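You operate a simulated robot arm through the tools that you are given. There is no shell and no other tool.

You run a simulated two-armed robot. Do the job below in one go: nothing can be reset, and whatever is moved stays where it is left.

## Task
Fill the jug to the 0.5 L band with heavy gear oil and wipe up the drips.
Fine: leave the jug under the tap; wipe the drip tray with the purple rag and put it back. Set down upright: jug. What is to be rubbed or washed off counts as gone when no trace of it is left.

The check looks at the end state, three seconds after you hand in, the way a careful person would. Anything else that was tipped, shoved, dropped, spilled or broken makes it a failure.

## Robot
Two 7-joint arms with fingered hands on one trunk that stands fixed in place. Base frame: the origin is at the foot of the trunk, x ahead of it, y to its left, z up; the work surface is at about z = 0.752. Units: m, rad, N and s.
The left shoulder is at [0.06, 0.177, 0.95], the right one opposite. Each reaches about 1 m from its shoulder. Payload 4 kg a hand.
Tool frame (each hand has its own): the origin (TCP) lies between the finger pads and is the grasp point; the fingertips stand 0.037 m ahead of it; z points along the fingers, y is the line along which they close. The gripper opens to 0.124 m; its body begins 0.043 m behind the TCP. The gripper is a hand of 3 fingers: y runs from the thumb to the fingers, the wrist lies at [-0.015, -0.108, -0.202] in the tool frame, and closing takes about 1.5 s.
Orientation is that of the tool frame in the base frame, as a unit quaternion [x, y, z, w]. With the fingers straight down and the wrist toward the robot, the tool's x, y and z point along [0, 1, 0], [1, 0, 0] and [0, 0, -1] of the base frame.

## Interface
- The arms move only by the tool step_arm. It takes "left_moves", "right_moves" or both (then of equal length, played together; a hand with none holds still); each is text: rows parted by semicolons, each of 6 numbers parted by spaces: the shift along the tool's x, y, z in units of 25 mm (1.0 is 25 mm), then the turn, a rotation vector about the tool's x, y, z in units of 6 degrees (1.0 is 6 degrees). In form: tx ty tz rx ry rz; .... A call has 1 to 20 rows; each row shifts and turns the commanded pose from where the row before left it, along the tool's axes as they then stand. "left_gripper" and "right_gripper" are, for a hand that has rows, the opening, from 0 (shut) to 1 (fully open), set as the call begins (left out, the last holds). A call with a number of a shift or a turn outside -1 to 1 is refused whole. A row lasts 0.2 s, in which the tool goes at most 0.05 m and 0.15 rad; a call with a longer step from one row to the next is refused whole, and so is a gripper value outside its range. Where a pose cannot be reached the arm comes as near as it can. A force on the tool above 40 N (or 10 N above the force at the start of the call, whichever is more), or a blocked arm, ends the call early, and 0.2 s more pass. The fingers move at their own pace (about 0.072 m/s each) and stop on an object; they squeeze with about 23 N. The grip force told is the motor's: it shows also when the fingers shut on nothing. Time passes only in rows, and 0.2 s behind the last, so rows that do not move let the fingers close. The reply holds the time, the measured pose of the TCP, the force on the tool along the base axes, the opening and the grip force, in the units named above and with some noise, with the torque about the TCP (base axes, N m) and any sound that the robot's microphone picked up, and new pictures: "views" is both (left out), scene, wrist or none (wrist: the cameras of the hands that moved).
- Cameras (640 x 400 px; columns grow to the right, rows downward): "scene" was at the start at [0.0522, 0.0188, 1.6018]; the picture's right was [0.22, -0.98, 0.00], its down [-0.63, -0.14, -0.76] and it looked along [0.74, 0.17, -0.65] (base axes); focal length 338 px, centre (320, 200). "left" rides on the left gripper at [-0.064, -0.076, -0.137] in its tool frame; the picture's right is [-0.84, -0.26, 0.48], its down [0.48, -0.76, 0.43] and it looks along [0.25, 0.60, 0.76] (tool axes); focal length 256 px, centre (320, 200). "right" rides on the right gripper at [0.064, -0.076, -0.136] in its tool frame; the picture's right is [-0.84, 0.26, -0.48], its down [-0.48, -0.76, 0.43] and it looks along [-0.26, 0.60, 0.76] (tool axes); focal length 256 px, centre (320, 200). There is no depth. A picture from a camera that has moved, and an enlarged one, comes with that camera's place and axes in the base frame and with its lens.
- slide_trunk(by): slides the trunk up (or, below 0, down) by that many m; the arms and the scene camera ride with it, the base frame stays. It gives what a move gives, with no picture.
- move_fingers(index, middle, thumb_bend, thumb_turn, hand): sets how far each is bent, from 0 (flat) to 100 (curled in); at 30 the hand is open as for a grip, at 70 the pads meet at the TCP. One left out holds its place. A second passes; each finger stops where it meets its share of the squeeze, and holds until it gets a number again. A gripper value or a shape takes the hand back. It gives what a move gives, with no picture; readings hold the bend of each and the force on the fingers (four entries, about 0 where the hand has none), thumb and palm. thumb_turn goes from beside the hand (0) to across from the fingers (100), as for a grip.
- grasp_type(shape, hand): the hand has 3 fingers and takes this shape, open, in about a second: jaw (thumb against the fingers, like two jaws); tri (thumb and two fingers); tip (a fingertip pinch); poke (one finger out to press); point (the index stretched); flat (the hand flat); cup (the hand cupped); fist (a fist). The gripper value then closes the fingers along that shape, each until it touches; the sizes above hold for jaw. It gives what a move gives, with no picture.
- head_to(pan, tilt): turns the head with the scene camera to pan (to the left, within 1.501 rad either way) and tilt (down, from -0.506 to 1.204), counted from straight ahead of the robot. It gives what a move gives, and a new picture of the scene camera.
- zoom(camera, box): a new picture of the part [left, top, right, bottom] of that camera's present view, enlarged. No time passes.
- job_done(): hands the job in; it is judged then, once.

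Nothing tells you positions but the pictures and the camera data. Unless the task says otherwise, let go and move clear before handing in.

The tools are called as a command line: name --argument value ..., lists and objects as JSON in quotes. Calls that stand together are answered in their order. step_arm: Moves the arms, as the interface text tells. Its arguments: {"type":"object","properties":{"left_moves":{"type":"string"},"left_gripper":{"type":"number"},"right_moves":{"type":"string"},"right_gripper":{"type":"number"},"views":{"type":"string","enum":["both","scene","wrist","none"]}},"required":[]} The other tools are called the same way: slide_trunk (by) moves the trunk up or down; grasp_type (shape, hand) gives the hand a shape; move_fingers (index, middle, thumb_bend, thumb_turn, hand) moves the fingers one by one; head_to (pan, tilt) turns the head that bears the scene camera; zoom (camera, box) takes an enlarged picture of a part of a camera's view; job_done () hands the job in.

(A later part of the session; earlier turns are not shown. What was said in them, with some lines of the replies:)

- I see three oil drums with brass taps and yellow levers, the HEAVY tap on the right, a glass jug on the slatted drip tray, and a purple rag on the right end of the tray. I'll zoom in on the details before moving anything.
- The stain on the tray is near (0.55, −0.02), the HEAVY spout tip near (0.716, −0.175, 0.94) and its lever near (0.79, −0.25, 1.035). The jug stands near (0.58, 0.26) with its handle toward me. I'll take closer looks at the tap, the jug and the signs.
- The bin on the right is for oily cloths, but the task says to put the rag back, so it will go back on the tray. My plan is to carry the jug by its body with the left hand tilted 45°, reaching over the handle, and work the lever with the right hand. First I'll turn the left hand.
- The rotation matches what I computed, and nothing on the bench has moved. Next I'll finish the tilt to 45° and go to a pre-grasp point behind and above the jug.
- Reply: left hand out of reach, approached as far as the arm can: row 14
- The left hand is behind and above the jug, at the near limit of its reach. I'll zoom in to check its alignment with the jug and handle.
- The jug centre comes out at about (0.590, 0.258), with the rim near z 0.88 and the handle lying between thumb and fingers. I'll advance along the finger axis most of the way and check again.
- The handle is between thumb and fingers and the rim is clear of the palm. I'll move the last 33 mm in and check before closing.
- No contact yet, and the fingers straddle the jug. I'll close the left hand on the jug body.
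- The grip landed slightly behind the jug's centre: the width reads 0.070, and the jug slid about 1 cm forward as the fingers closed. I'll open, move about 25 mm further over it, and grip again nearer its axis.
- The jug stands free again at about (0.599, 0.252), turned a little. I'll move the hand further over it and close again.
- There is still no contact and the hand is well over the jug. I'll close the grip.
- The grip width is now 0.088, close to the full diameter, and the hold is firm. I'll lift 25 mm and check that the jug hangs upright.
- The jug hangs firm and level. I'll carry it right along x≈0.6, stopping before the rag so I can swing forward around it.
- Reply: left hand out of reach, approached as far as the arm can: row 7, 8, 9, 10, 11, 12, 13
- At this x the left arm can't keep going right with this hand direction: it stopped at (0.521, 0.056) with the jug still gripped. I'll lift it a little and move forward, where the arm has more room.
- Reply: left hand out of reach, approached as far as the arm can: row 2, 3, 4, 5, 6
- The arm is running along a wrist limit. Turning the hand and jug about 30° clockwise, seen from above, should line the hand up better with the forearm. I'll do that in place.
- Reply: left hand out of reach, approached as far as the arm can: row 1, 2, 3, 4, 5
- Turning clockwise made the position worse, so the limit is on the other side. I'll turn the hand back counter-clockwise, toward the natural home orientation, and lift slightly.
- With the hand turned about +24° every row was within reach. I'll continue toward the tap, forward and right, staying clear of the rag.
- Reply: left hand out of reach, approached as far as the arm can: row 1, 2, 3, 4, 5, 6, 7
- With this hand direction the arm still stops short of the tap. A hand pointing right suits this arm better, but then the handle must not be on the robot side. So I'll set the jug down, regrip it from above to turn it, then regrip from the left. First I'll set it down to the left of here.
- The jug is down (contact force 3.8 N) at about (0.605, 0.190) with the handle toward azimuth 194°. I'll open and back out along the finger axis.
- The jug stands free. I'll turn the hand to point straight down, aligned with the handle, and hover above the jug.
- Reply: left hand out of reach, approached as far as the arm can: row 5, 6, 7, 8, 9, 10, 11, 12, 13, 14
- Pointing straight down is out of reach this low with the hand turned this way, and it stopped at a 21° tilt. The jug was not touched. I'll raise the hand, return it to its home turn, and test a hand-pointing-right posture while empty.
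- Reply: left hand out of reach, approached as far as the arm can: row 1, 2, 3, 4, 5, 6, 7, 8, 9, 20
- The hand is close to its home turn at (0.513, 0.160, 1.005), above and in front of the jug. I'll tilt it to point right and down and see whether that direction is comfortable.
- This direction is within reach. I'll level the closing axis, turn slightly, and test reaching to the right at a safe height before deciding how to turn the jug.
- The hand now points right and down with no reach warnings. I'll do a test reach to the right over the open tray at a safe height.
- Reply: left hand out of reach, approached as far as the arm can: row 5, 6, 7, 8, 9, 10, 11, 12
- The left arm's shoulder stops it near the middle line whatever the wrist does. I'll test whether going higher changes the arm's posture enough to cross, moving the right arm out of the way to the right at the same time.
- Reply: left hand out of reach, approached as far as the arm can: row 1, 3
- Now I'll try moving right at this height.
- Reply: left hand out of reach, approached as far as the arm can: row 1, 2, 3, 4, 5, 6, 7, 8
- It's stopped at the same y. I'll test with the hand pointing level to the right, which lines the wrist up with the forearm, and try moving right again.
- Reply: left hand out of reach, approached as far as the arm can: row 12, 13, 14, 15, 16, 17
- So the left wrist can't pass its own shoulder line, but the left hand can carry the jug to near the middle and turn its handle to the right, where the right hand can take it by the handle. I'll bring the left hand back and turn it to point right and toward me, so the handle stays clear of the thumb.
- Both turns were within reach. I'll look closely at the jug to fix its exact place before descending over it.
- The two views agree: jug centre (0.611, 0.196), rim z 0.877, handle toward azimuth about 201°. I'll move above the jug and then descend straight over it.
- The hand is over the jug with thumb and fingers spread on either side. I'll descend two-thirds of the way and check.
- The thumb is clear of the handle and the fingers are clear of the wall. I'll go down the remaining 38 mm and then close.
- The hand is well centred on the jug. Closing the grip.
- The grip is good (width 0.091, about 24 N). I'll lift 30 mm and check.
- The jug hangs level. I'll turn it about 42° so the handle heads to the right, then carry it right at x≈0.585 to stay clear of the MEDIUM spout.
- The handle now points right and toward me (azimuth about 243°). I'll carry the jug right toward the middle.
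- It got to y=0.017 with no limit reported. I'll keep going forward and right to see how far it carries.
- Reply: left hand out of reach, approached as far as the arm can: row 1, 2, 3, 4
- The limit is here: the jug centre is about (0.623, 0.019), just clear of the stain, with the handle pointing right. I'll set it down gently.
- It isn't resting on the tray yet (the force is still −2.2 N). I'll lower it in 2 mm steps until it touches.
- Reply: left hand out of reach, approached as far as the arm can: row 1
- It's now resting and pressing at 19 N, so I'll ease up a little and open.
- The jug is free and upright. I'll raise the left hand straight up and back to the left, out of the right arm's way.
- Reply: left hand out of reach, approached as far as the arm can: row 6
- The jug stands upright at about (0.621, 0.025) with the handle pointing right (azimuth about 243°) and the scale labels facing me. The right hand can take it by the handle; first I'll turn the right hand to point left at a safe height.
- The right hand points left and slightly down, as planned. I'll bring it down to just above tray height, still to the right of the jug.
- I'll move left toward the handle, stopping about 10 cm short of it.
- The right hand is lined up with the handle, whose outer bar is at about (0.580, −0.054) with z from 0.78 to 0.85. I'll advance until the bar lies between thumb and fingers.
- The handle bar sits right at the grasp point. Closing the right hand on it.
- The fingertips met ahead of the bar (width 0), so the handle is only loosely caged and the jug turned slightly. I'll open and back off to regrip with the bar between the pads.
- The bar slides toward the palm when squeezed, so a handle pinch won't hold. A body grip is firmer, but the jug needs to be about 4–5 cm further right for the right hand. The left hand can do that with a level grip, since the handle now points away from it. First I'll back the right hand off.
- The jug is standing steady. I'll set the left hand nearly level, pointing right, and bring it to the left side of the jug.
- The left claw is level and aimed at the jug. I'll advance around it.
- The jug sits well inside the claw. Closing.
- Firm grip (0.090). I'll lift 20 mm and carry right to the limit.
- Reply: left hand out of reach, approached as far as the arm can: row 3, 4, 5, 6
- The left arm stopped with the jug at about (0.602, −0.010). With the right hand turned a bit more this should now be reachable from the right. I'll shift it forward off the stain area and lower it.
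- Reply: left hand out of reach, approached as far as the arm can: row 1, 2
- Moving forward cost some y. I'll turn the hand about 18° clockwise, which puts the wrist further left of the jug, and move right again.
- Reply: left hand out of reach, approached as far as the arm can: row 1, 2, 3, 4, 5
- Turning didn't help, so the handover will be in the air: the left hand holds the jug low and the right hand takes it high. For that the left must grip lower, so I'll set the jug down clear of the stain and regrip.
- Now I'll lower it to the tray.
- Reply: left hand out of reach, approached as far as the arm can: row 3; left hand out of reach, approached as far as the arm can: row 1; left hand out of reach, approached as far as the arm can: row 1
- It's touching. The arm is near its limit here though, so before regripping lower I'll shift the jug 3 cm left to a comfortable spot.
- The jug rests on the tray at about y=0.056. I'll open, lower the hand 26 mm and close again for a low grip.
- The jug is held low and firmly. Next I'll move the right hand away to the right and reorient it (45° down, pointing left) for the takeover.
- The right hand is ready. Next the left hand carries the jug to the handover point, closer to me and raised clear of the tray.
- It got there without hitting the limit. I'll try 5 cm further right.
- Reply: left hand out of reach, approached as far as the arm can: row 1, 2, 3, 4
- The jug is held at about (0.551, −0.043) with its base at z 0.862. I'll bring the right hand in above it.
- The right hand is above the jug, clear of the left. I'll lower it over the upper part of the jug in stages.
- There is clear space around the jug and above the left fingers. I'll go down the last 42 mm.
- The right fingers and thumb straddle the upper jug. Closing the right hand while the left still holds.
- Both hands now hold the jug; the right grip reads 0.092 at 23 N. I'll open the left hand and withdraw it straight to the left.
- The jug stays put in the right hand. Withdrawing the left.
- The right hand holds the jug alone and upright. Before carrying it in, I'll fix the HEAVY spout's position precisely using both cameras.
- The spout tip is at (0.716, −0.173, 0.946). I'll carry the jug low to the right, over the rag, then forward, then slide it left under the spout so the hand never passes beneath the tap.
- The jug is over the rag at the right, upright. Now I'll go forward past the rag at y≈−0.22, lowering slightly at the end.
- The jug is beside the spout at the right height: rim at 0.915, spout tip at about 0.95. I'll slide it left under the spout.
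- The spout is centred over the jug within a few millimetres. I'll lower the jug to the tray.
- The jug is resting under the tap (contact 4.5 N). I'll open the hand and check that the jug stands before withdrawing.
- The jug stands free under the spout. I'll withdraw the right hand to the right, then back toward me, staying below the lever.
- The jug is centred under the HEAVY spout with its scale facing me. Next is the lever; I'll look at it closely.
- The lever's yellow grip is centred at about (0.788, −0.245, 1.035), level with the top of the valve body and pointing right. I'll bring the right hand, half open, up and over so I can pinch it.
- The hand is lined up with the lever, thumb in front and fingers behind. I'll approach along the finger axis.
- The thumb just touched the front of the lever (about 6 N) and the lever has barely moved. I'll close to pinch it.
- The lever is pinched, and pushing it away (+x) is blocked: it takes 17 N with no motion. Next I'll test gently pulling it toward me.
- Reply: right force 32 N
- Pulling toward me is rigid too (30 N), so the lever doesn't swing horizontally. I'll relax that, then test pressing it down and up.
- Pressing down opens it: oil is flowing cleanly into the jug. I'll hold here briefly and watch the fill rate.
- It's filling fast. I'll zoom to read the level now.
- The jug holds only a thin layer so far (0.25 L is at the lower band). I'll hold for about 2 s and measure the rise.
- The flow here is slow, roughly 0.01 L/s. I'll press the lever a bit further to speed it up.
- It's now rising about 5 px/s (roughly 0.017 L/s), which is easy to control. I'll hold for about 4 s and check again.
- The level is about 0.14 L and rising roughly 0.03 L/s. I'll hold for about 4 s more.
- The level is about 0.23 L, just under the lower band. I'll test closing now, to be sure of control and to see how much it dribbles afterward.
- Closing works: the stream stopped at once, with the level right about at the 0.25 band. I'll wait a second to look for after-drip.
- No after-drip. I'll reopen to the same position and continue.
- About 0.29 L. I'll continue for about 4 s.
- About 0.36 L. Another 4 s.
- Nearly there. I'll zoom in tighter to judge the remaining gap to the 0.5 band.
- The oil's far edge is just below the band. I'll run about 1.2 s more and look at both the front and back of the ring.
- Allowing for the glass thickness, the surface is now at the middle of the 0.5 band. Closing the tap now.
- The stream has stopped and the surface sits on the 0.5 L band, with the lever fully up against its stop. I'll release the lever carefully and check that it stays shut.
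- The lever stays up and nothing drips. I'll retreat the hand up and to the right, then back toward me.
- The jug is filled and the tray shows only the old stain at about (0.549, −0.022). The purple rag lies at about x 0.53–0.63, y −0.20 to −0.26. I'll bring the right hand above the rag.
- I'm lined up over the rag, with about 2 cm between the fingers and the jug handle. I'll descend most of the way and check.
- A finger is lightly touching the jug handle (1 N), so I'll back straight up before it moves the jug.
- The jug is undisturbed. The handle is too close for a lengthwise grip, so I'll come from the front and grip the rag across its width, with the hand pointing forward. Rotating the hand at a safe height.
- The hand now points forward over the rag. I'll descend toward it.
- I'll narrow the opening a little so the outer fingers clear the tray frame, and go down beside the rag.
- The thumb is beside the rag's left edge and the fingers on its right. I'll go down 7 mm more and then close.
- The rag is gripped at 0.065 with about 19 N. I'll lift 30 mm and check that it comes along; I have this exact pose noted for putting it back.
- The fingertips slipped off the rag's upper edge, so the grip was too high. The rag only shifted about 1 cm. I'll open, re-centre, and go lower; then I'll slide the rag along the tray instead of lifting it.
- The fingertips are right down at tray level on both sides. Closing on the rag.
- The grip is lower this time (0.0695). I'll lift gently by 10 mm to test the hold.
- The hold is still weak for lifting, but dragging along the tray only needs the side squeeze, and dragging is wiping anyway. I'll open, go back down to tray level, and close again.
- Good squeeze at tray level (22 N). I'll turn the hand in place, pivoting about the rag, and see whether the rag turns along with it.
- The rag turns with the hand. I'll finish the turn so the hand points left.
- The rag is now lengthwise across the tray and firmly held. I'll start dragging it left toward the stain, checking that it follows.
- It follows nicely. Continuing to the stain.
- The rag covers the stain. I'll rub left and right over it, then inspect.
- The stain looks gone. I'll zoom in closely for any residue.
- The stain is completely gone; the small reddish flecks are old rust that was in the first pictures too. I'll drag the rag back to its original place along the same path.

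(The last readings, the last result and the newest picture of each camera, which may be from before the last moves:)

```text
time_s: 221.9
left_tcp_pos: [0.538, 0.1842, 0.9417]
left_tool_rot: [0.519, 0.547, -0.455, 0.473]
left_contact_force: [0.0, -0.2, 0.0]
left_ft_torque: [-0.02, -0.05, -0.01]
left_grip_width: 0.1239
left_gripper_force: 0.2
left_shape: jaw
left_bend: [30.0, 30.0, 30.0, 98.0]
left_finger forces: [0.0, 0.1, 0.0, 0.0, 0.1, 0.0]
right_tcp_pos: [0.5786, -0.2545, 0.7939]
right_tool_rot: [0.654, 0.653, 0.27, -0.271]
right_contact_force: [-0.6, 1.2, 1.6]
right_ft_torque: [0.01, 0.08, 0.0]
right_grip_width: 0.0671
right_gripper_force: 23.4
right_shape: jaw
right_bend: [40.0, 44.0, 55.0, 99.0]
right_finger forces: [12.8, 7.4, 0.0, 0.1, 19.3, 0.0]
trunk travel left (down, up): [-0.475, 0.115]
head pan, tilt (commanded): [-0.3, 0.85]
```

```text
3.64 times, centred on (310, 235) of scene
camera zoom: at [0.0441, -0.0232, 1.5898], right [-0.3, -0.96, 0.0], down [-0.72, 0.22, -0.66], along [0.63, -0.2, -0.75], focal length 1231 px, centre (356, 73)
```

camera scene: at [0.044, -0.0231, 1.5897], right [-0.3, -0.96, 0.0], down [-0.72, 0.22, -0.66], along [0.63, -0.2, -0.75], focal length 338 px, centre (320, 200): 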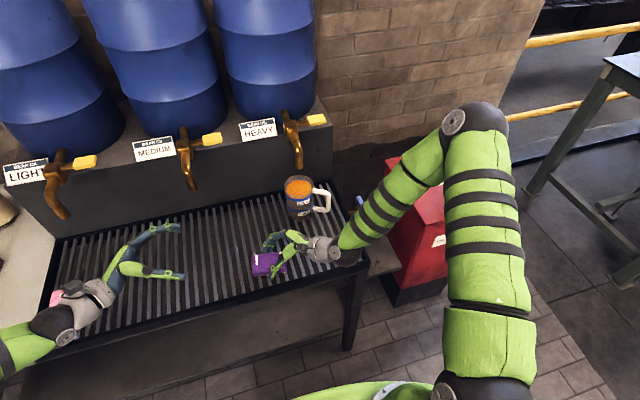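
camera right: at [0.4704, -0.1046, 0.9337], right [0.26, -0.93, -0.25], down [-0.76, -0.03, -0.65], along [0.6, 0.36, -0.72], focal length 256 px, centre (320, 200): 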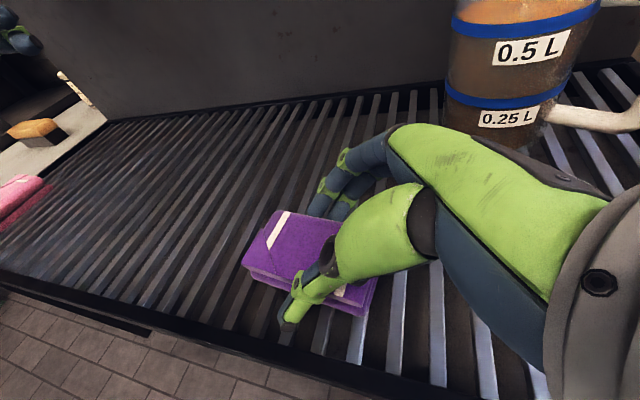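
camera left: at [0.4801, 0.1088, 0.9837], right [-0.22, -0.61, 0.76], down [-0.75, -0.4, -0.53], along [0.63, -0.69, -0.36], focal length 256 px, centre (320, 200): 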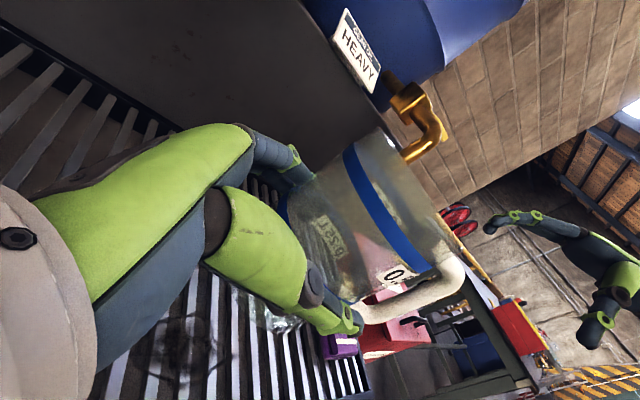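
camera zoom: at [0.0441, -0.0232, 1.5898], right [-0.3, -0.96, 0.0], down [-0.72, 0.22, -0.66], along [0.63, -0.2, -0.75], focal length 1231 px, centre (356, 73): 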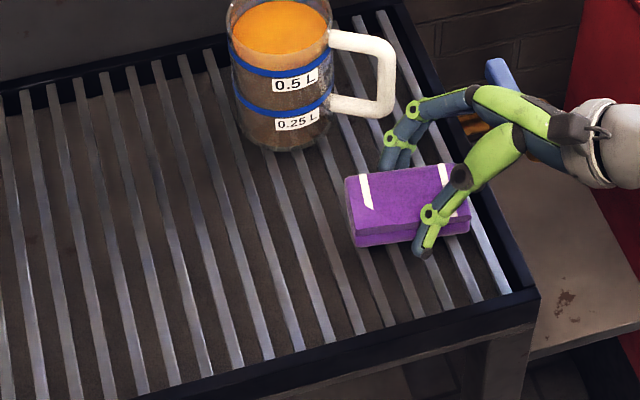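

The tray is clean and the rag is back beside its spot. I'll turn it back to its original orientation, pivoting about the rag.

step_arm --right_moves "0 -0.105 0 -0.7066 0 0.7056;0 -0.105 0 -0.7066 0 0.7056;0 -0.105 0 -0.7066 0 0.7056;0 -0.105 0 -0.7066 0 0.7056;0 -0.105 0 -0.7066 0 0.7056;0 -0.105 0 -0.7066 0 0.7056;0 -0.105 0 -0.7066 0 0.7056;0 -0.105 0 -0.7066 0 0.7056;0 -0.105 0 -0.7066 0 0.7056;0 -0.105 0 -0.7066 0 0.7056;0 -0.105 0 -0.7066 0 0.7056;0 -0.07 0 -0.47 0 0.47;0 0 0 0 0 0" --views "both"

zoom --camera "right" --box '[200, 160, 460, 400]'

zoom --camera "scene" --box '[250, 160, 410, 270]'

```text
time_s: 224.8
left_tcp_pos: [0.5371, 0.1843, 0.9418]
left_tool_rot: [0.519, 0.548, -0.455, 0.472]
left_contact_force: [-0.4, -0.2, 0.2]
left_ft_torque: [0.0, -0.03, -0.01]
left_grip_width: 0.1239
left_gripper_force: 0.1
left_shape: jaw
left_bend: [30.0, 30.0, 30.0, 98.0]
left_finger forces: [0.0, 0.0, 0.0, 0.0, 0.0, 0.0]
right_tcp_pos: [0.5545, -0.2387, 0.793]
right_tool_rot: [0.91, 0.16, 0.377, -0.067]
right_contact_force: [-2.2, -1.5, 9.2]
right_ft_torque: [0.22, -0.06, 0.18]
right_grip_width: 0.0666
right_gripper_force: 23.3
right_shape: jaw
right_bend: [40.0, 44.0, 55.0, 99.0]
right_finger forces: [12.6, 7.7, 0.1, 0.0, 23.1, 0.0]
trunk travel left (down, up): [-0.475, 0.115]
head pan, tilt (commanded): [-0.3, 0.85]
camera scene: at [0.0435, -0.0229, 1.5898], right [-0.3, -0.96, 0.0], down [-0.72, 0.22, -0.66], along [0.63, -0.2, -0.75], focal length 338 px, centre (320, 200)
camera right: at [0.481, -0.1849, 0.9341], right [-0.79, -0.56, -0.25], down [-0.29, 0.7, -0.65], along [0.54, -0.44, -0.72], focal length 256 px, centre (320, 200)
```

scene: 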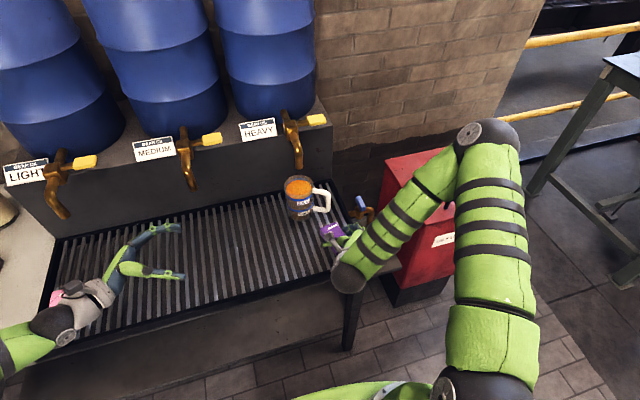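
right: 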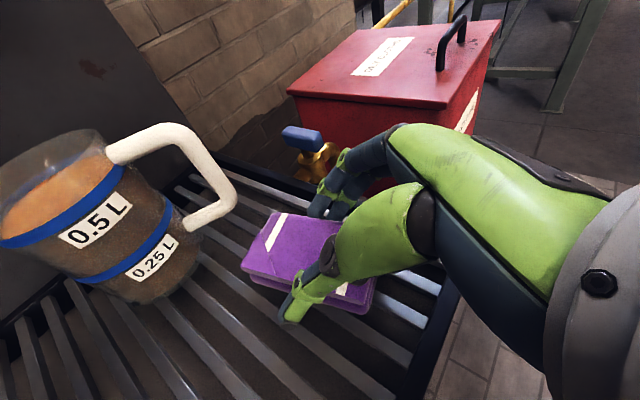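

```text
1.67 times, centred on (330, 280) of right
camera zoom: at [0.481, -0.1849, 0.9341], right [-0.79, -0.56, -0.25], down [-0.29, 0.7, -0.65], along [0.54, -0.44, -0.72], focal length 427 px, centre (303, 67)
```

zoom: 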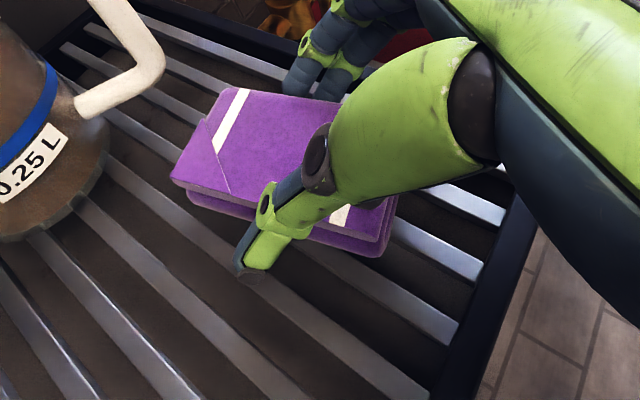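

```text
3.64 times, centred on (330, 215) of scene
camera zoom: at [0.0435, -0.0229, 1.5898], right [-0.3, -0.96, 0.0], down [-0.72, 0.22, -0.66], along [0.63, -0.2, -0.75], focal length 1231 px, centre (284, 146)
```

zoom: 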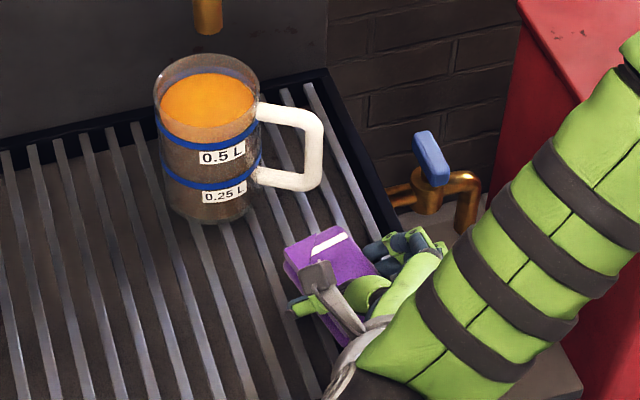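

The rag is nearly back but turned about 10° from its original alignment and a few millimetres short. I'll correct both while still holding it.

step_arm --right_moves "0 -0.09 0 -0.59 0 0.59;0 -0.09 0 -0.59 0 0.59;0.19 -0.03 0.19 0 0 0;0 0 0 0 0 0" --views "none"

head_to --pan 0.099 --tilt 0.75

zoom --camera "right" --box '[200, 160, 460, 400]'

zoom --camera "scene" --box '[370, 230, 490, 330]'

```text
time_s: 225.8
left_tcp_pos: [0.5377, 0.1831, 0.9414]
left_tool_rot: [0.519, 0.548, -0.455, 0.473]
left_contact_force: [0.4, -0.2, -0.2]
left_ft_torque: [0.01, 0.0, -0.01]
left_grip_width: 0.1238
left_gripper_force: 0.1
left_shape: jaw
left_bend: [30.0, 30.0, 30.0, 98.0]
left_finger forces: [0.0, 0.0, 0.0, 0.0, 0.1, 0.1]
right_tcp_pos: [0.5602, -0.2325, 0.7921]
right_tool_rot: [0.921, 0.08, 0.381, -0.034]
right_contact_force: [-4.0, -1.8, 11.4]
right_ft_torque: [0.25, -0.06, 0.08]
right_grip_width: 0.0667
right_gripper_force: 22.8
right_shape: jaw
right_bend: [40.0, 44.0, 55.0, 99.0]
right_finger forces: [13.6, 7.5, 0.1, 0.1, 23.7, 0.1]
trunk travel left (down, up): [-0.475, 0.115]
head pan, tilt (commanded): [-0.3, 0.85]
```

```text
time_s: 226.6
left_tcp_pos: [0.5386, 0.1851, 0.9424]
left_tool_rot: [0.519, 0.548, -0.455, 0.473]
left_contact_force: [-0.1, 0.3, 0.5]
left_ft_torque: [0.02, 0.01, -0.03]
left_grip_width: 0.1236
left_gripper_force: 0.2
left_shape: jaw
left_bend: [30.0, 30.0, 30.0, 98.0]
left_finger forces: [0.0, 0.1, 0.0, 0.1, 0.0, 0.0]
right_tcp_pos: [0.5608, -0.2322, 0.7921]
right_tool_rot: [0.92, 0.082, 0.381, -0.034]
right_contact_force: [-4.5, -2.5, 9.3]
right_ft_torque: [0.19, -0.03, 0.03]
right_grip_width: 0.0668
right_gripper_force: 22.8
right_shape: jaw
right_bend: [40.0, 44.0, 55.0, 99.0]
right_finger forces: [13.8, 7.8, 0.0, 0.0, 23.0, 0.1]
trunk travel left (down, up): [-0.475, 0.115]
head pan, tilt (commanded): [0.099, 0.75]
camera scene: at [0.0511, 0.0083, 1.5978], right [0.1, -1.0, 0.0], down [-0.68, -0.07, -0.73], along [0.73, 0.07, -0.68], focal length 338 px, centre (320, 200)
```

scene: 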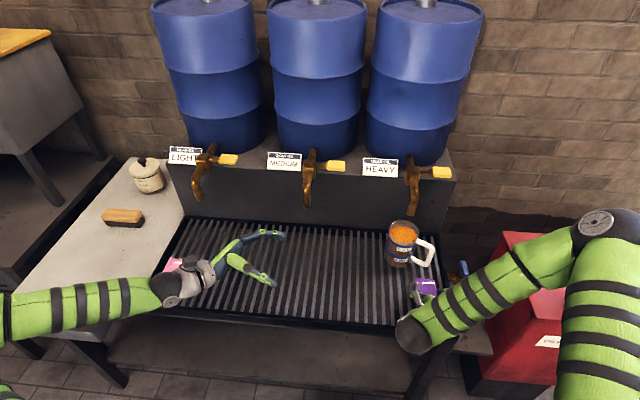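

```text
1.67 times, centred on (330, 280) of right
camera zoom: at [0.4966, -0.1668, 0.9339], right [-0.87, -0.42, -0.25], down [-0.17, 0.74, -0.65], along [0.46, -0.53, -0.72], focal length 427 px, centre (303, 67)
```

zoom: 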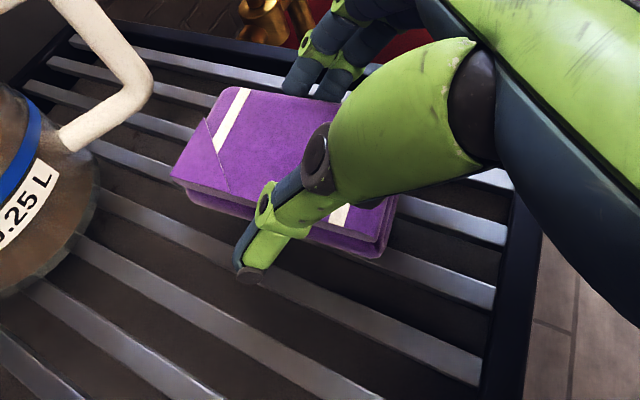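

```text
4.00 times, centred on (430, 280) of scene
camera zoom: at [0.0511, 0.0083, 1.5978], right [0.1, -1.0, 0.0], down [-0.68, -0.07, -0.73], along [0.73, 0.07, -0.68], focal length 1354 px, centre (-120, -120)
```

zoom: 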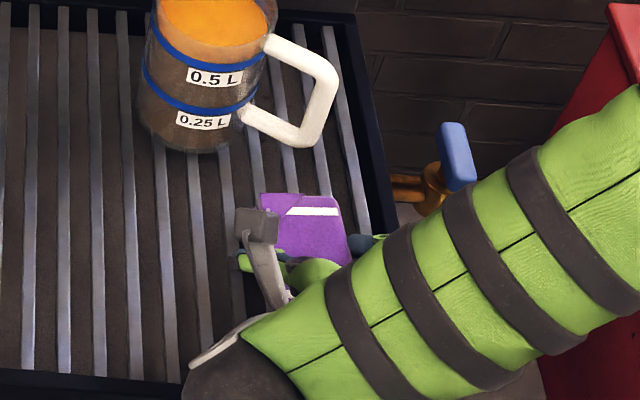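

The rag's visible corners now match the original picture to within a few millimetres. I'll release it and rise straight up.

step_arm --right_moves "0 0 0 0 0 0;0 0 0 0 0 0;0 0 0 0 0 0;0.3 0 -0.3 0 0 0;0.4 0 -0.4 0 0 0;0.6 0 -0.6 0 0 0;0.6 0 -0.6 0 0 0;0.6 0 -0.6 0 0 0;0.6 0 -0.6 0 0 0;0.6 0 -0.6 0 0 0;0.3 0 -0.9 0 0 0;0 0 -0.9 0 0 0;0 0 -0.9 0 0 0;0 0 -0.9 0 0 0;0 0 0 0 0 0" --right_gripper 0.7 --views "both"

zoom --camera "scene" --box '[370, 230, 490, 330]'

zoom --camera "scene" --box '[280, 220, 460, 330]'

```text
time_s: 229.8
left_tcp_pos: [0.5388, 0.1849, 0.9412]
left_tool_rot: [0.52, 0.548, -0.455, 0.472]
left_contact_force: [0.6, -0.6, 0.4]
left_ft_torque: [0.02, 0.02, 0.05]
left_grip_width: 0.1239
left_gripper_force: 0.0
left_shape: jaw
left_bend: [30.0, 30.0, 30.0, 98.0]
left_finger forces: [0.0, 0.0, 0.0, 0.1, 0.0, 0.1]
right_tcp_pos: [0.516, -0.2413, 0.9925]
right_tool_rot: [0.92, 0.081, 0.381, -0.033]
right_contact_force: [-0.2, 0.2, -0.6]
right_ft_torque: [-0.03, 0.02, 0.01]
right_grip_width: 0.0867
right_gripper_force: 0.2
right_shape: jaw
right_bend: [35.0, 38.0, 50.0, 99.0]
right_finger forces: [0.0, 0.0, 0.0, 0.1, 0.0, 0.0]
right hand out of reach, approached as far as the arm can: row 14
trunk travel left (down, up): [-0.475, 0.115]
head pan, tilt (commanded): [0.099, 0.75]
camera scene: at [0.0521, 0.0083, 1.5978], right [0.1, -1.0, 0.0], down [-0.68, -0.07, -0.73], along [0.73, 0.07, -0.68], focal length 338 px, centre (320, 200)
camera right: at [0.4531, -0.1747, 1.1347], right [-0.87, -0.42, -0.25], down [-0.17, 0.74, -0.65], along [0.45, -0.53, -0.72], focal length 256 px, centre (320, 200)
```

scene: 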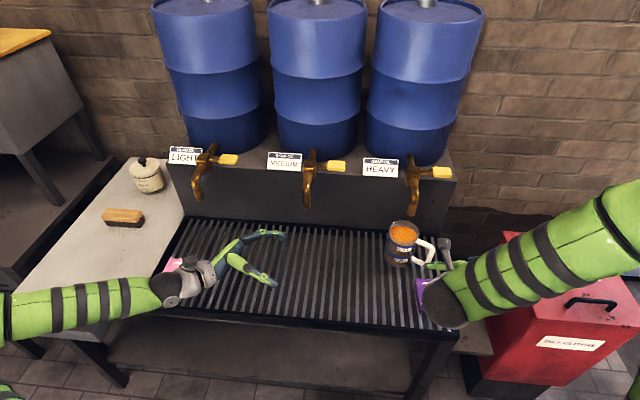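
right: 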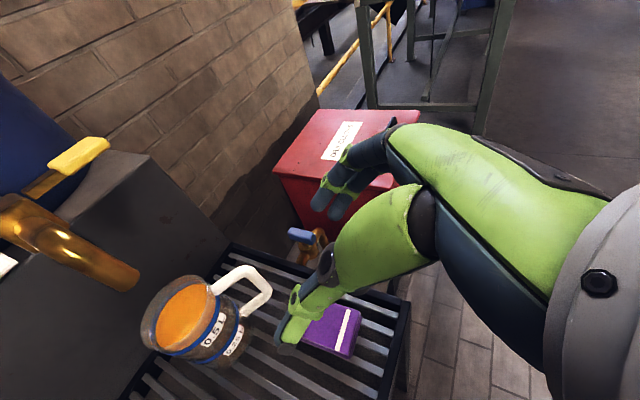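

```text
4.00 times, centred on (430, 280) of scene
camera zoom: at [0.0521, 0.0083, 1.5978], right [0.1, -1.0, 0.0], down [-0.68, -0.07, -0.73], along [0.73, 0.07, -0.68], focal length 1354 px, centre (-120, -120)
```

zoom: 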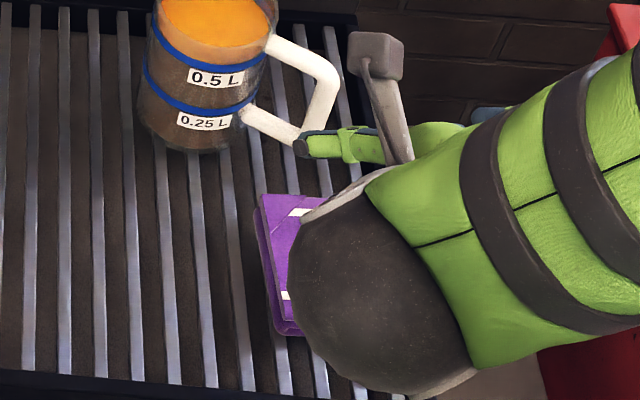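

```text
3.56 times, centred on (370, 275) of scene
camera zoom: at [0.0521, 0.0083, 1.5978], right [0.1, -1.0, 0.0], down [-0.68, -0.07, -0.73], along [0.73, 0.07, -0.68], focal length 1204 px, centre (142, -67)
```

zoom: 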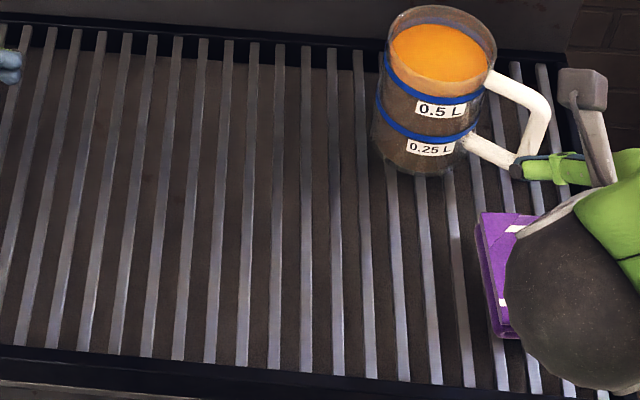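

The rag is free and in place. I'll move the right arm clear, up and to the right, and then inspect everything.

step_arm --right_moves "0.4 0 -0.4 0 0 0;0.4 0.4 -0.4 0 0 0;0.3 0.9 -0.3 0 0 0;0.3 0.9 -0.3 0 0 0;0.3 0.9 -0.3 0 0 0;0.3 0.9 -0.3 0 0 0;0.3 0.9 -0.3 0 0 0;0.3 0.9 -0.3 0 0 0;0.3 0.9 -0.3 0 0 0;0 0 0 0 0 0" --right_gripper 1 --views "scene"

zoom --camera "scene" --box '[370, 230, 490, 330]'

zoom --camera "scene" --box '[390, 215, 430, 265]'

zoom --camera "scene" --box '[310, 270, 400, 330]'

```text
time_s: 232.0
left_tcp_pos: [0.5387, 0.1852, 0.9403]
left_tool_rot: [0.519, 0.548, -0.454, 0.473]
left_contact_force: [-0.4, -0.8, 0.5]
left_ft_torque: [-0.02, 0.02, -0.02]
left_grip_width: 0.1237
left_gripper_force: 0.0
left_shape: jaw
left_bend: [30.0, 30.0, 30.0, 98.0]
left_finger forces: [0.0, 0.0, 0.0, 0.0, 0.0, 0.0]
right_tcp_pos: [0.5458, -0.4074, 1.0956]
right_tool_rot: [0.92, 0.082, 0.381, -0.034]
right_contact_force: [0.0, -0.2, 0.4]
right_ft_torque: [0.02, -0.04, 0.02]
right_grip_width: 0.1237
right_gripper_force: 0.1
right_shape: jaw
right_bend: [30.0, 30.0, 30.0, 98.0]
right_finger forces: [0.0, 0.0, 0.0, 0.0, 0.1, 0.0]
trunk travel left (down, up): [-0.475, 0.115]
head pan, tilt (commanded): [0.099, 0.75]
camera scene: at [0.052, 0.0083, 1.5978], right [0.1, -1.0, 0.0], down [-0.68, -0.07, -0.73], along [0.73, 0.07, -0.68], focal length 338 px, centre (320, 200)
```

scene: 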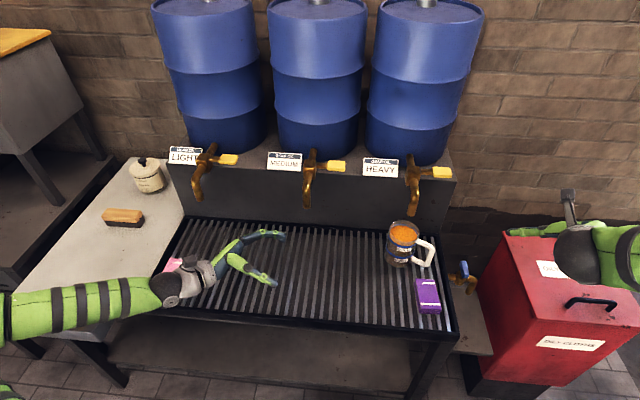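

```text
4.00 times, centred on (430, 280) of scene
camera zoom: at [0.052, 0.0083, 1.5978], right [0.1, -1.0, 0.0], down [-0.68, -0.07, -0.73], along [0.73, 0.07, -0.68], focal length 1354 px, centre (-120, -120)
```

zoom: 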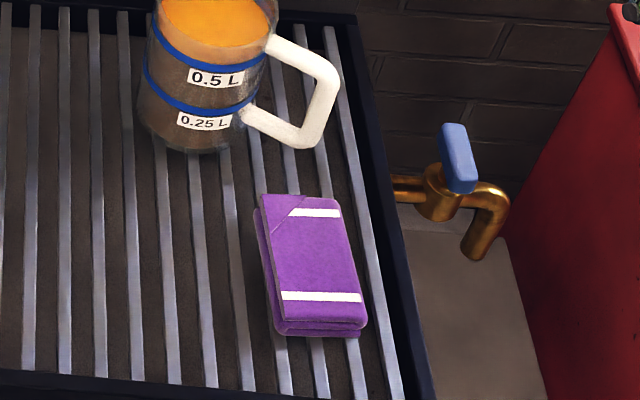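

```text
8.00 times, centred on (410, 240) of scene
camera zoom: at [0.052, 0.0083, 1.5978], right [0.1, -1.0, 0.0], down [-0.68, -0.07, -0.73], along [0.73, 0.07, -0.68], focal length 2708 px, centre (-400, -120)
```

zoom: 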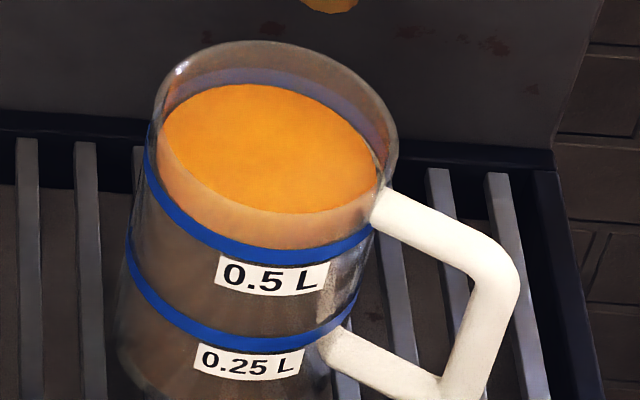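

```text
6.67 times, centred on (355, 300) of scene
camera zoom: at [0.052, 0.0083, 1.5978], right [0.1, -1.0, 0.0], down [-0.68, -0.07, -0.73], along [0.73, 0.07, -0.68], focal length 2257 px, centre (87, -467)
```

zoom: 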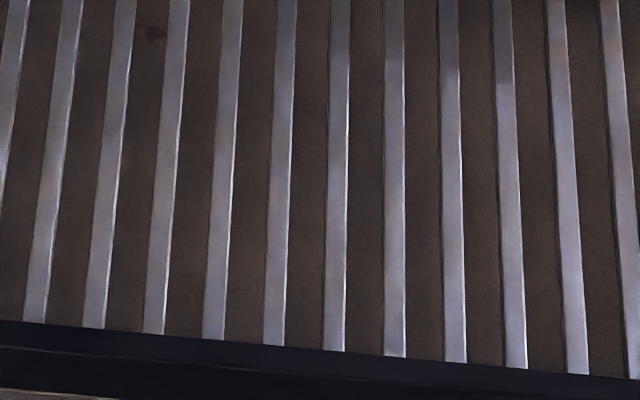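

The stain is gone without trace and the rag is back in place. I'll do a final check of the oil level, the closed lever, and drips near the jug, and look at the rest of the scene.

zoom --camera "scene" --box '[390, 215, 425, 240]'

zoom --camera "scene" --box '[290, 140, 470, 220]'

zoom --camera "scene" --box '[100, 150, 340, 320]'

zoom --camera "right" --box '[0, 0, 640, 400]'

```text
16.00 times, centred on (408, 228) of scene
camera zoom: at [0.052, 0.0083, 1.5978], right [0.1, -1.0, 0.0], down [-0.68, -0.07, -0.73], along [0.73, 0.07, -0.68], focal length 5417 px, centre (-1080, -240)
```

zoom: 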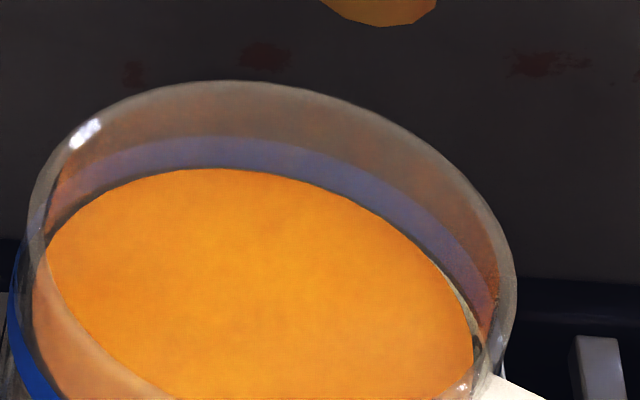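

```text
3.56 times, centred on (380, 180) of scene
camera zoom: at [0.052, 0.0083, 1.5978], right [0.1, -1.0, 0.0], down [-0.68, -0.07, -0.73], along [0.73, 0.07, -0.68], focal length 1204 px, centre (107, 271)
```

zoom: 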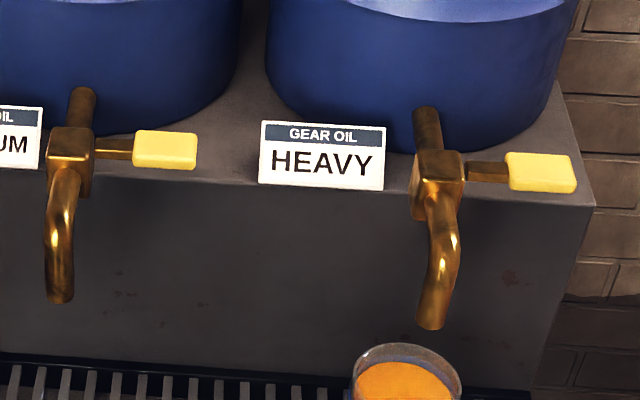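

```text
2.35 times, centred on (220, 235) of scene
camera zoom: at [0.052, 0.0083, 1.5978], right [0.1, -1.0, 0.0], down [-0.68, -0.07, -0.73], along [0.73, 0.07, -0.68], focal length 797 px, centre (555, 118)
```

zoom: 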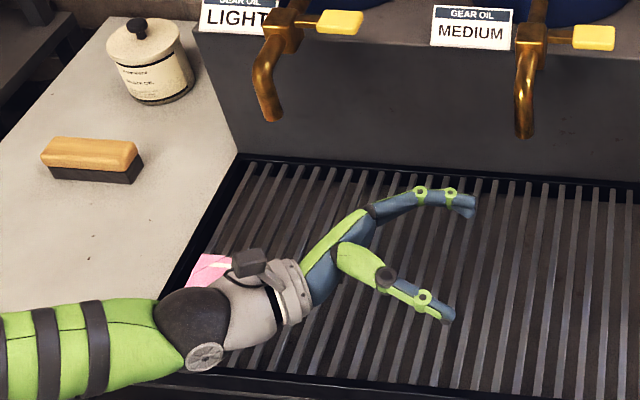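

```text
1.00 times, centred on (320, 200) of right (not enlarged: the box is as wide or as high as the picture)
camera zoom: at [0.4816, -0.3409, 1.2364], right [-0.87, -0.42, -0.25], down [-0.17, 0.74, -0.65], along [0.46, -0.53, -0.72], focal length 256 px, centre (320, 200)
```

zoom: 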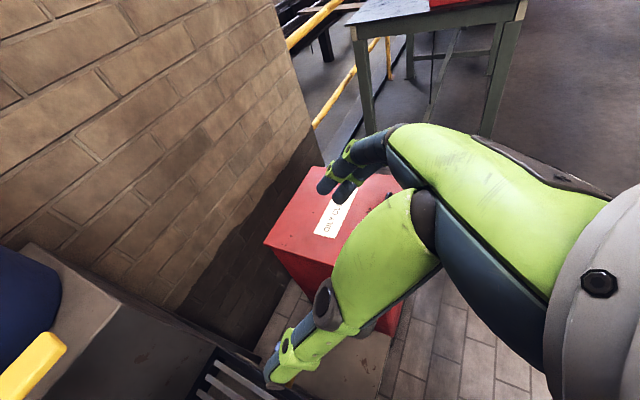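

Level unchanged, lever shut, no drips. Finally I'll raise the left arm clear and make sure nothing beneath it, such as the pink rag, was disturbed.

step_arm --left_moves "-0.9 0 -0.13 0 0 0;-0.9 0 -0.13 0 0 0;-0.9 0 -0.13 0 0 0;-0.9 0 -0.13 0 0 0;-0.9 0 -0.13 0 0 0;-0.9 0 -0.13 0 0 0;-0.9 0 -0.13 0 0 0;-0.9 0 -0.5 0 0 0;-0.8 0 -0.5 0 0 0;0 0 0 0 0 0" --left_gripper 1 --views "scene"

zoom --camera "scene" --box '[130, 210, 330, 330]'

```text
time_s: 234.2
left_tcp_pos: [0.5396, 0.2021, 1.1442]
left_tool_rot: [0.52, 0.547, -0.455, 0.473]
left_contact_force: [-0.4, -0.2, -0.4]
left_ft_torque: [-0.02, 0.0, -0.04]
left_grip_width: 0.1237
left_gripper_force: 0.0
left_shape: jaw
left_bend: [30.0, 30.0, 30.0, 98.0]
left_finger forces: [0.1, 0.0, 0.1, 0.0, 0.0, 0.0]
right_tcp_pos: [0.5462, -0.4054, 1.0952]
right_tool_rot: [0.92, 0.082, 0.381, -0.034]
right_contact_force: [-0.8, -0.3, 0.3]
right_ft_torque: [0.03, 0.0, -0.01]
right_grip_width: 0.1235
right_gripper_force: 0.0
right_shape: jaw
right_bend: [30.0, 30.0, 30.0, 98.0]
right_finger forces: [0.1, 0.0, 0.1, 0.0, 0.0, 0.0]
trunk travel left (down, up): [-0.475, 0.115]
head pan, tilt (commanded): [0.099, 0.75]
camera scene: at [0.0521, 0.0083, 1.5978], right [0.1, -1.0, 0.0], down [-0.68, -0.07, -0.73], along [0.73, 0.07, -0.68], focal length 338 px, centre (320, 200)
```

scene: 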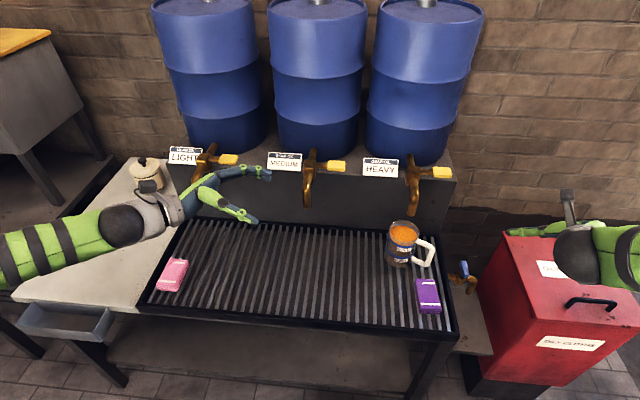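

```text
3.20 times, centred on (230, 270) of scene
camera zoom: at [0.0521, 0.0083, 1.5978], right [0.1, -1.0, 0.0], down [-0.68, -0.07, -0.73], along [0.73, 0.07, -0.68], focal length 1083 px, centre (608, -24)
```

zoom: 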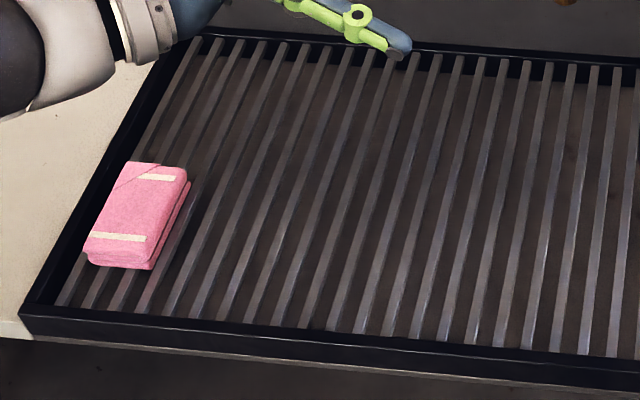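

The job is finished, so I'm handing it in:
- **Jug:** it stands upright under the HEAVY tap, filled to the 0.5 L band.
- **Tap:** it is shut and not dripping.
- **Tray:** the stain is wiped off with no trace left.
- **Purple rag:** it is back where it lay, turned only a few degrees.
- **Arms:** both are clear. The pink rag, brush and pot are where they were.

job_done

```text
The job is handed in.
```

I filled the jug to the 0.5 L band with heavy gear oil. It stands upright under the HEAVY tap, which is shut and not dripping.

- **Tray:** I wiped the stain off with the purple rag and can see no trace of it. The filling left no new drips. The small reddish flecks still visible look like rust, not oil; I left them alone.
- **Purple rag:** it is back in its original place, turned by about 4°. One end sits about 7 mm off.
- **Jug:** its handle now points to the right instead of toward me, because I had to pass it from the left hand to the right to get it under the tap. While reaching for the rag a finger brushed the handle lightly, but nothing spilled.
- **Everything else:** the pink rag, brush, pot and other taps look undisturbed. Both hands are empty and clear.
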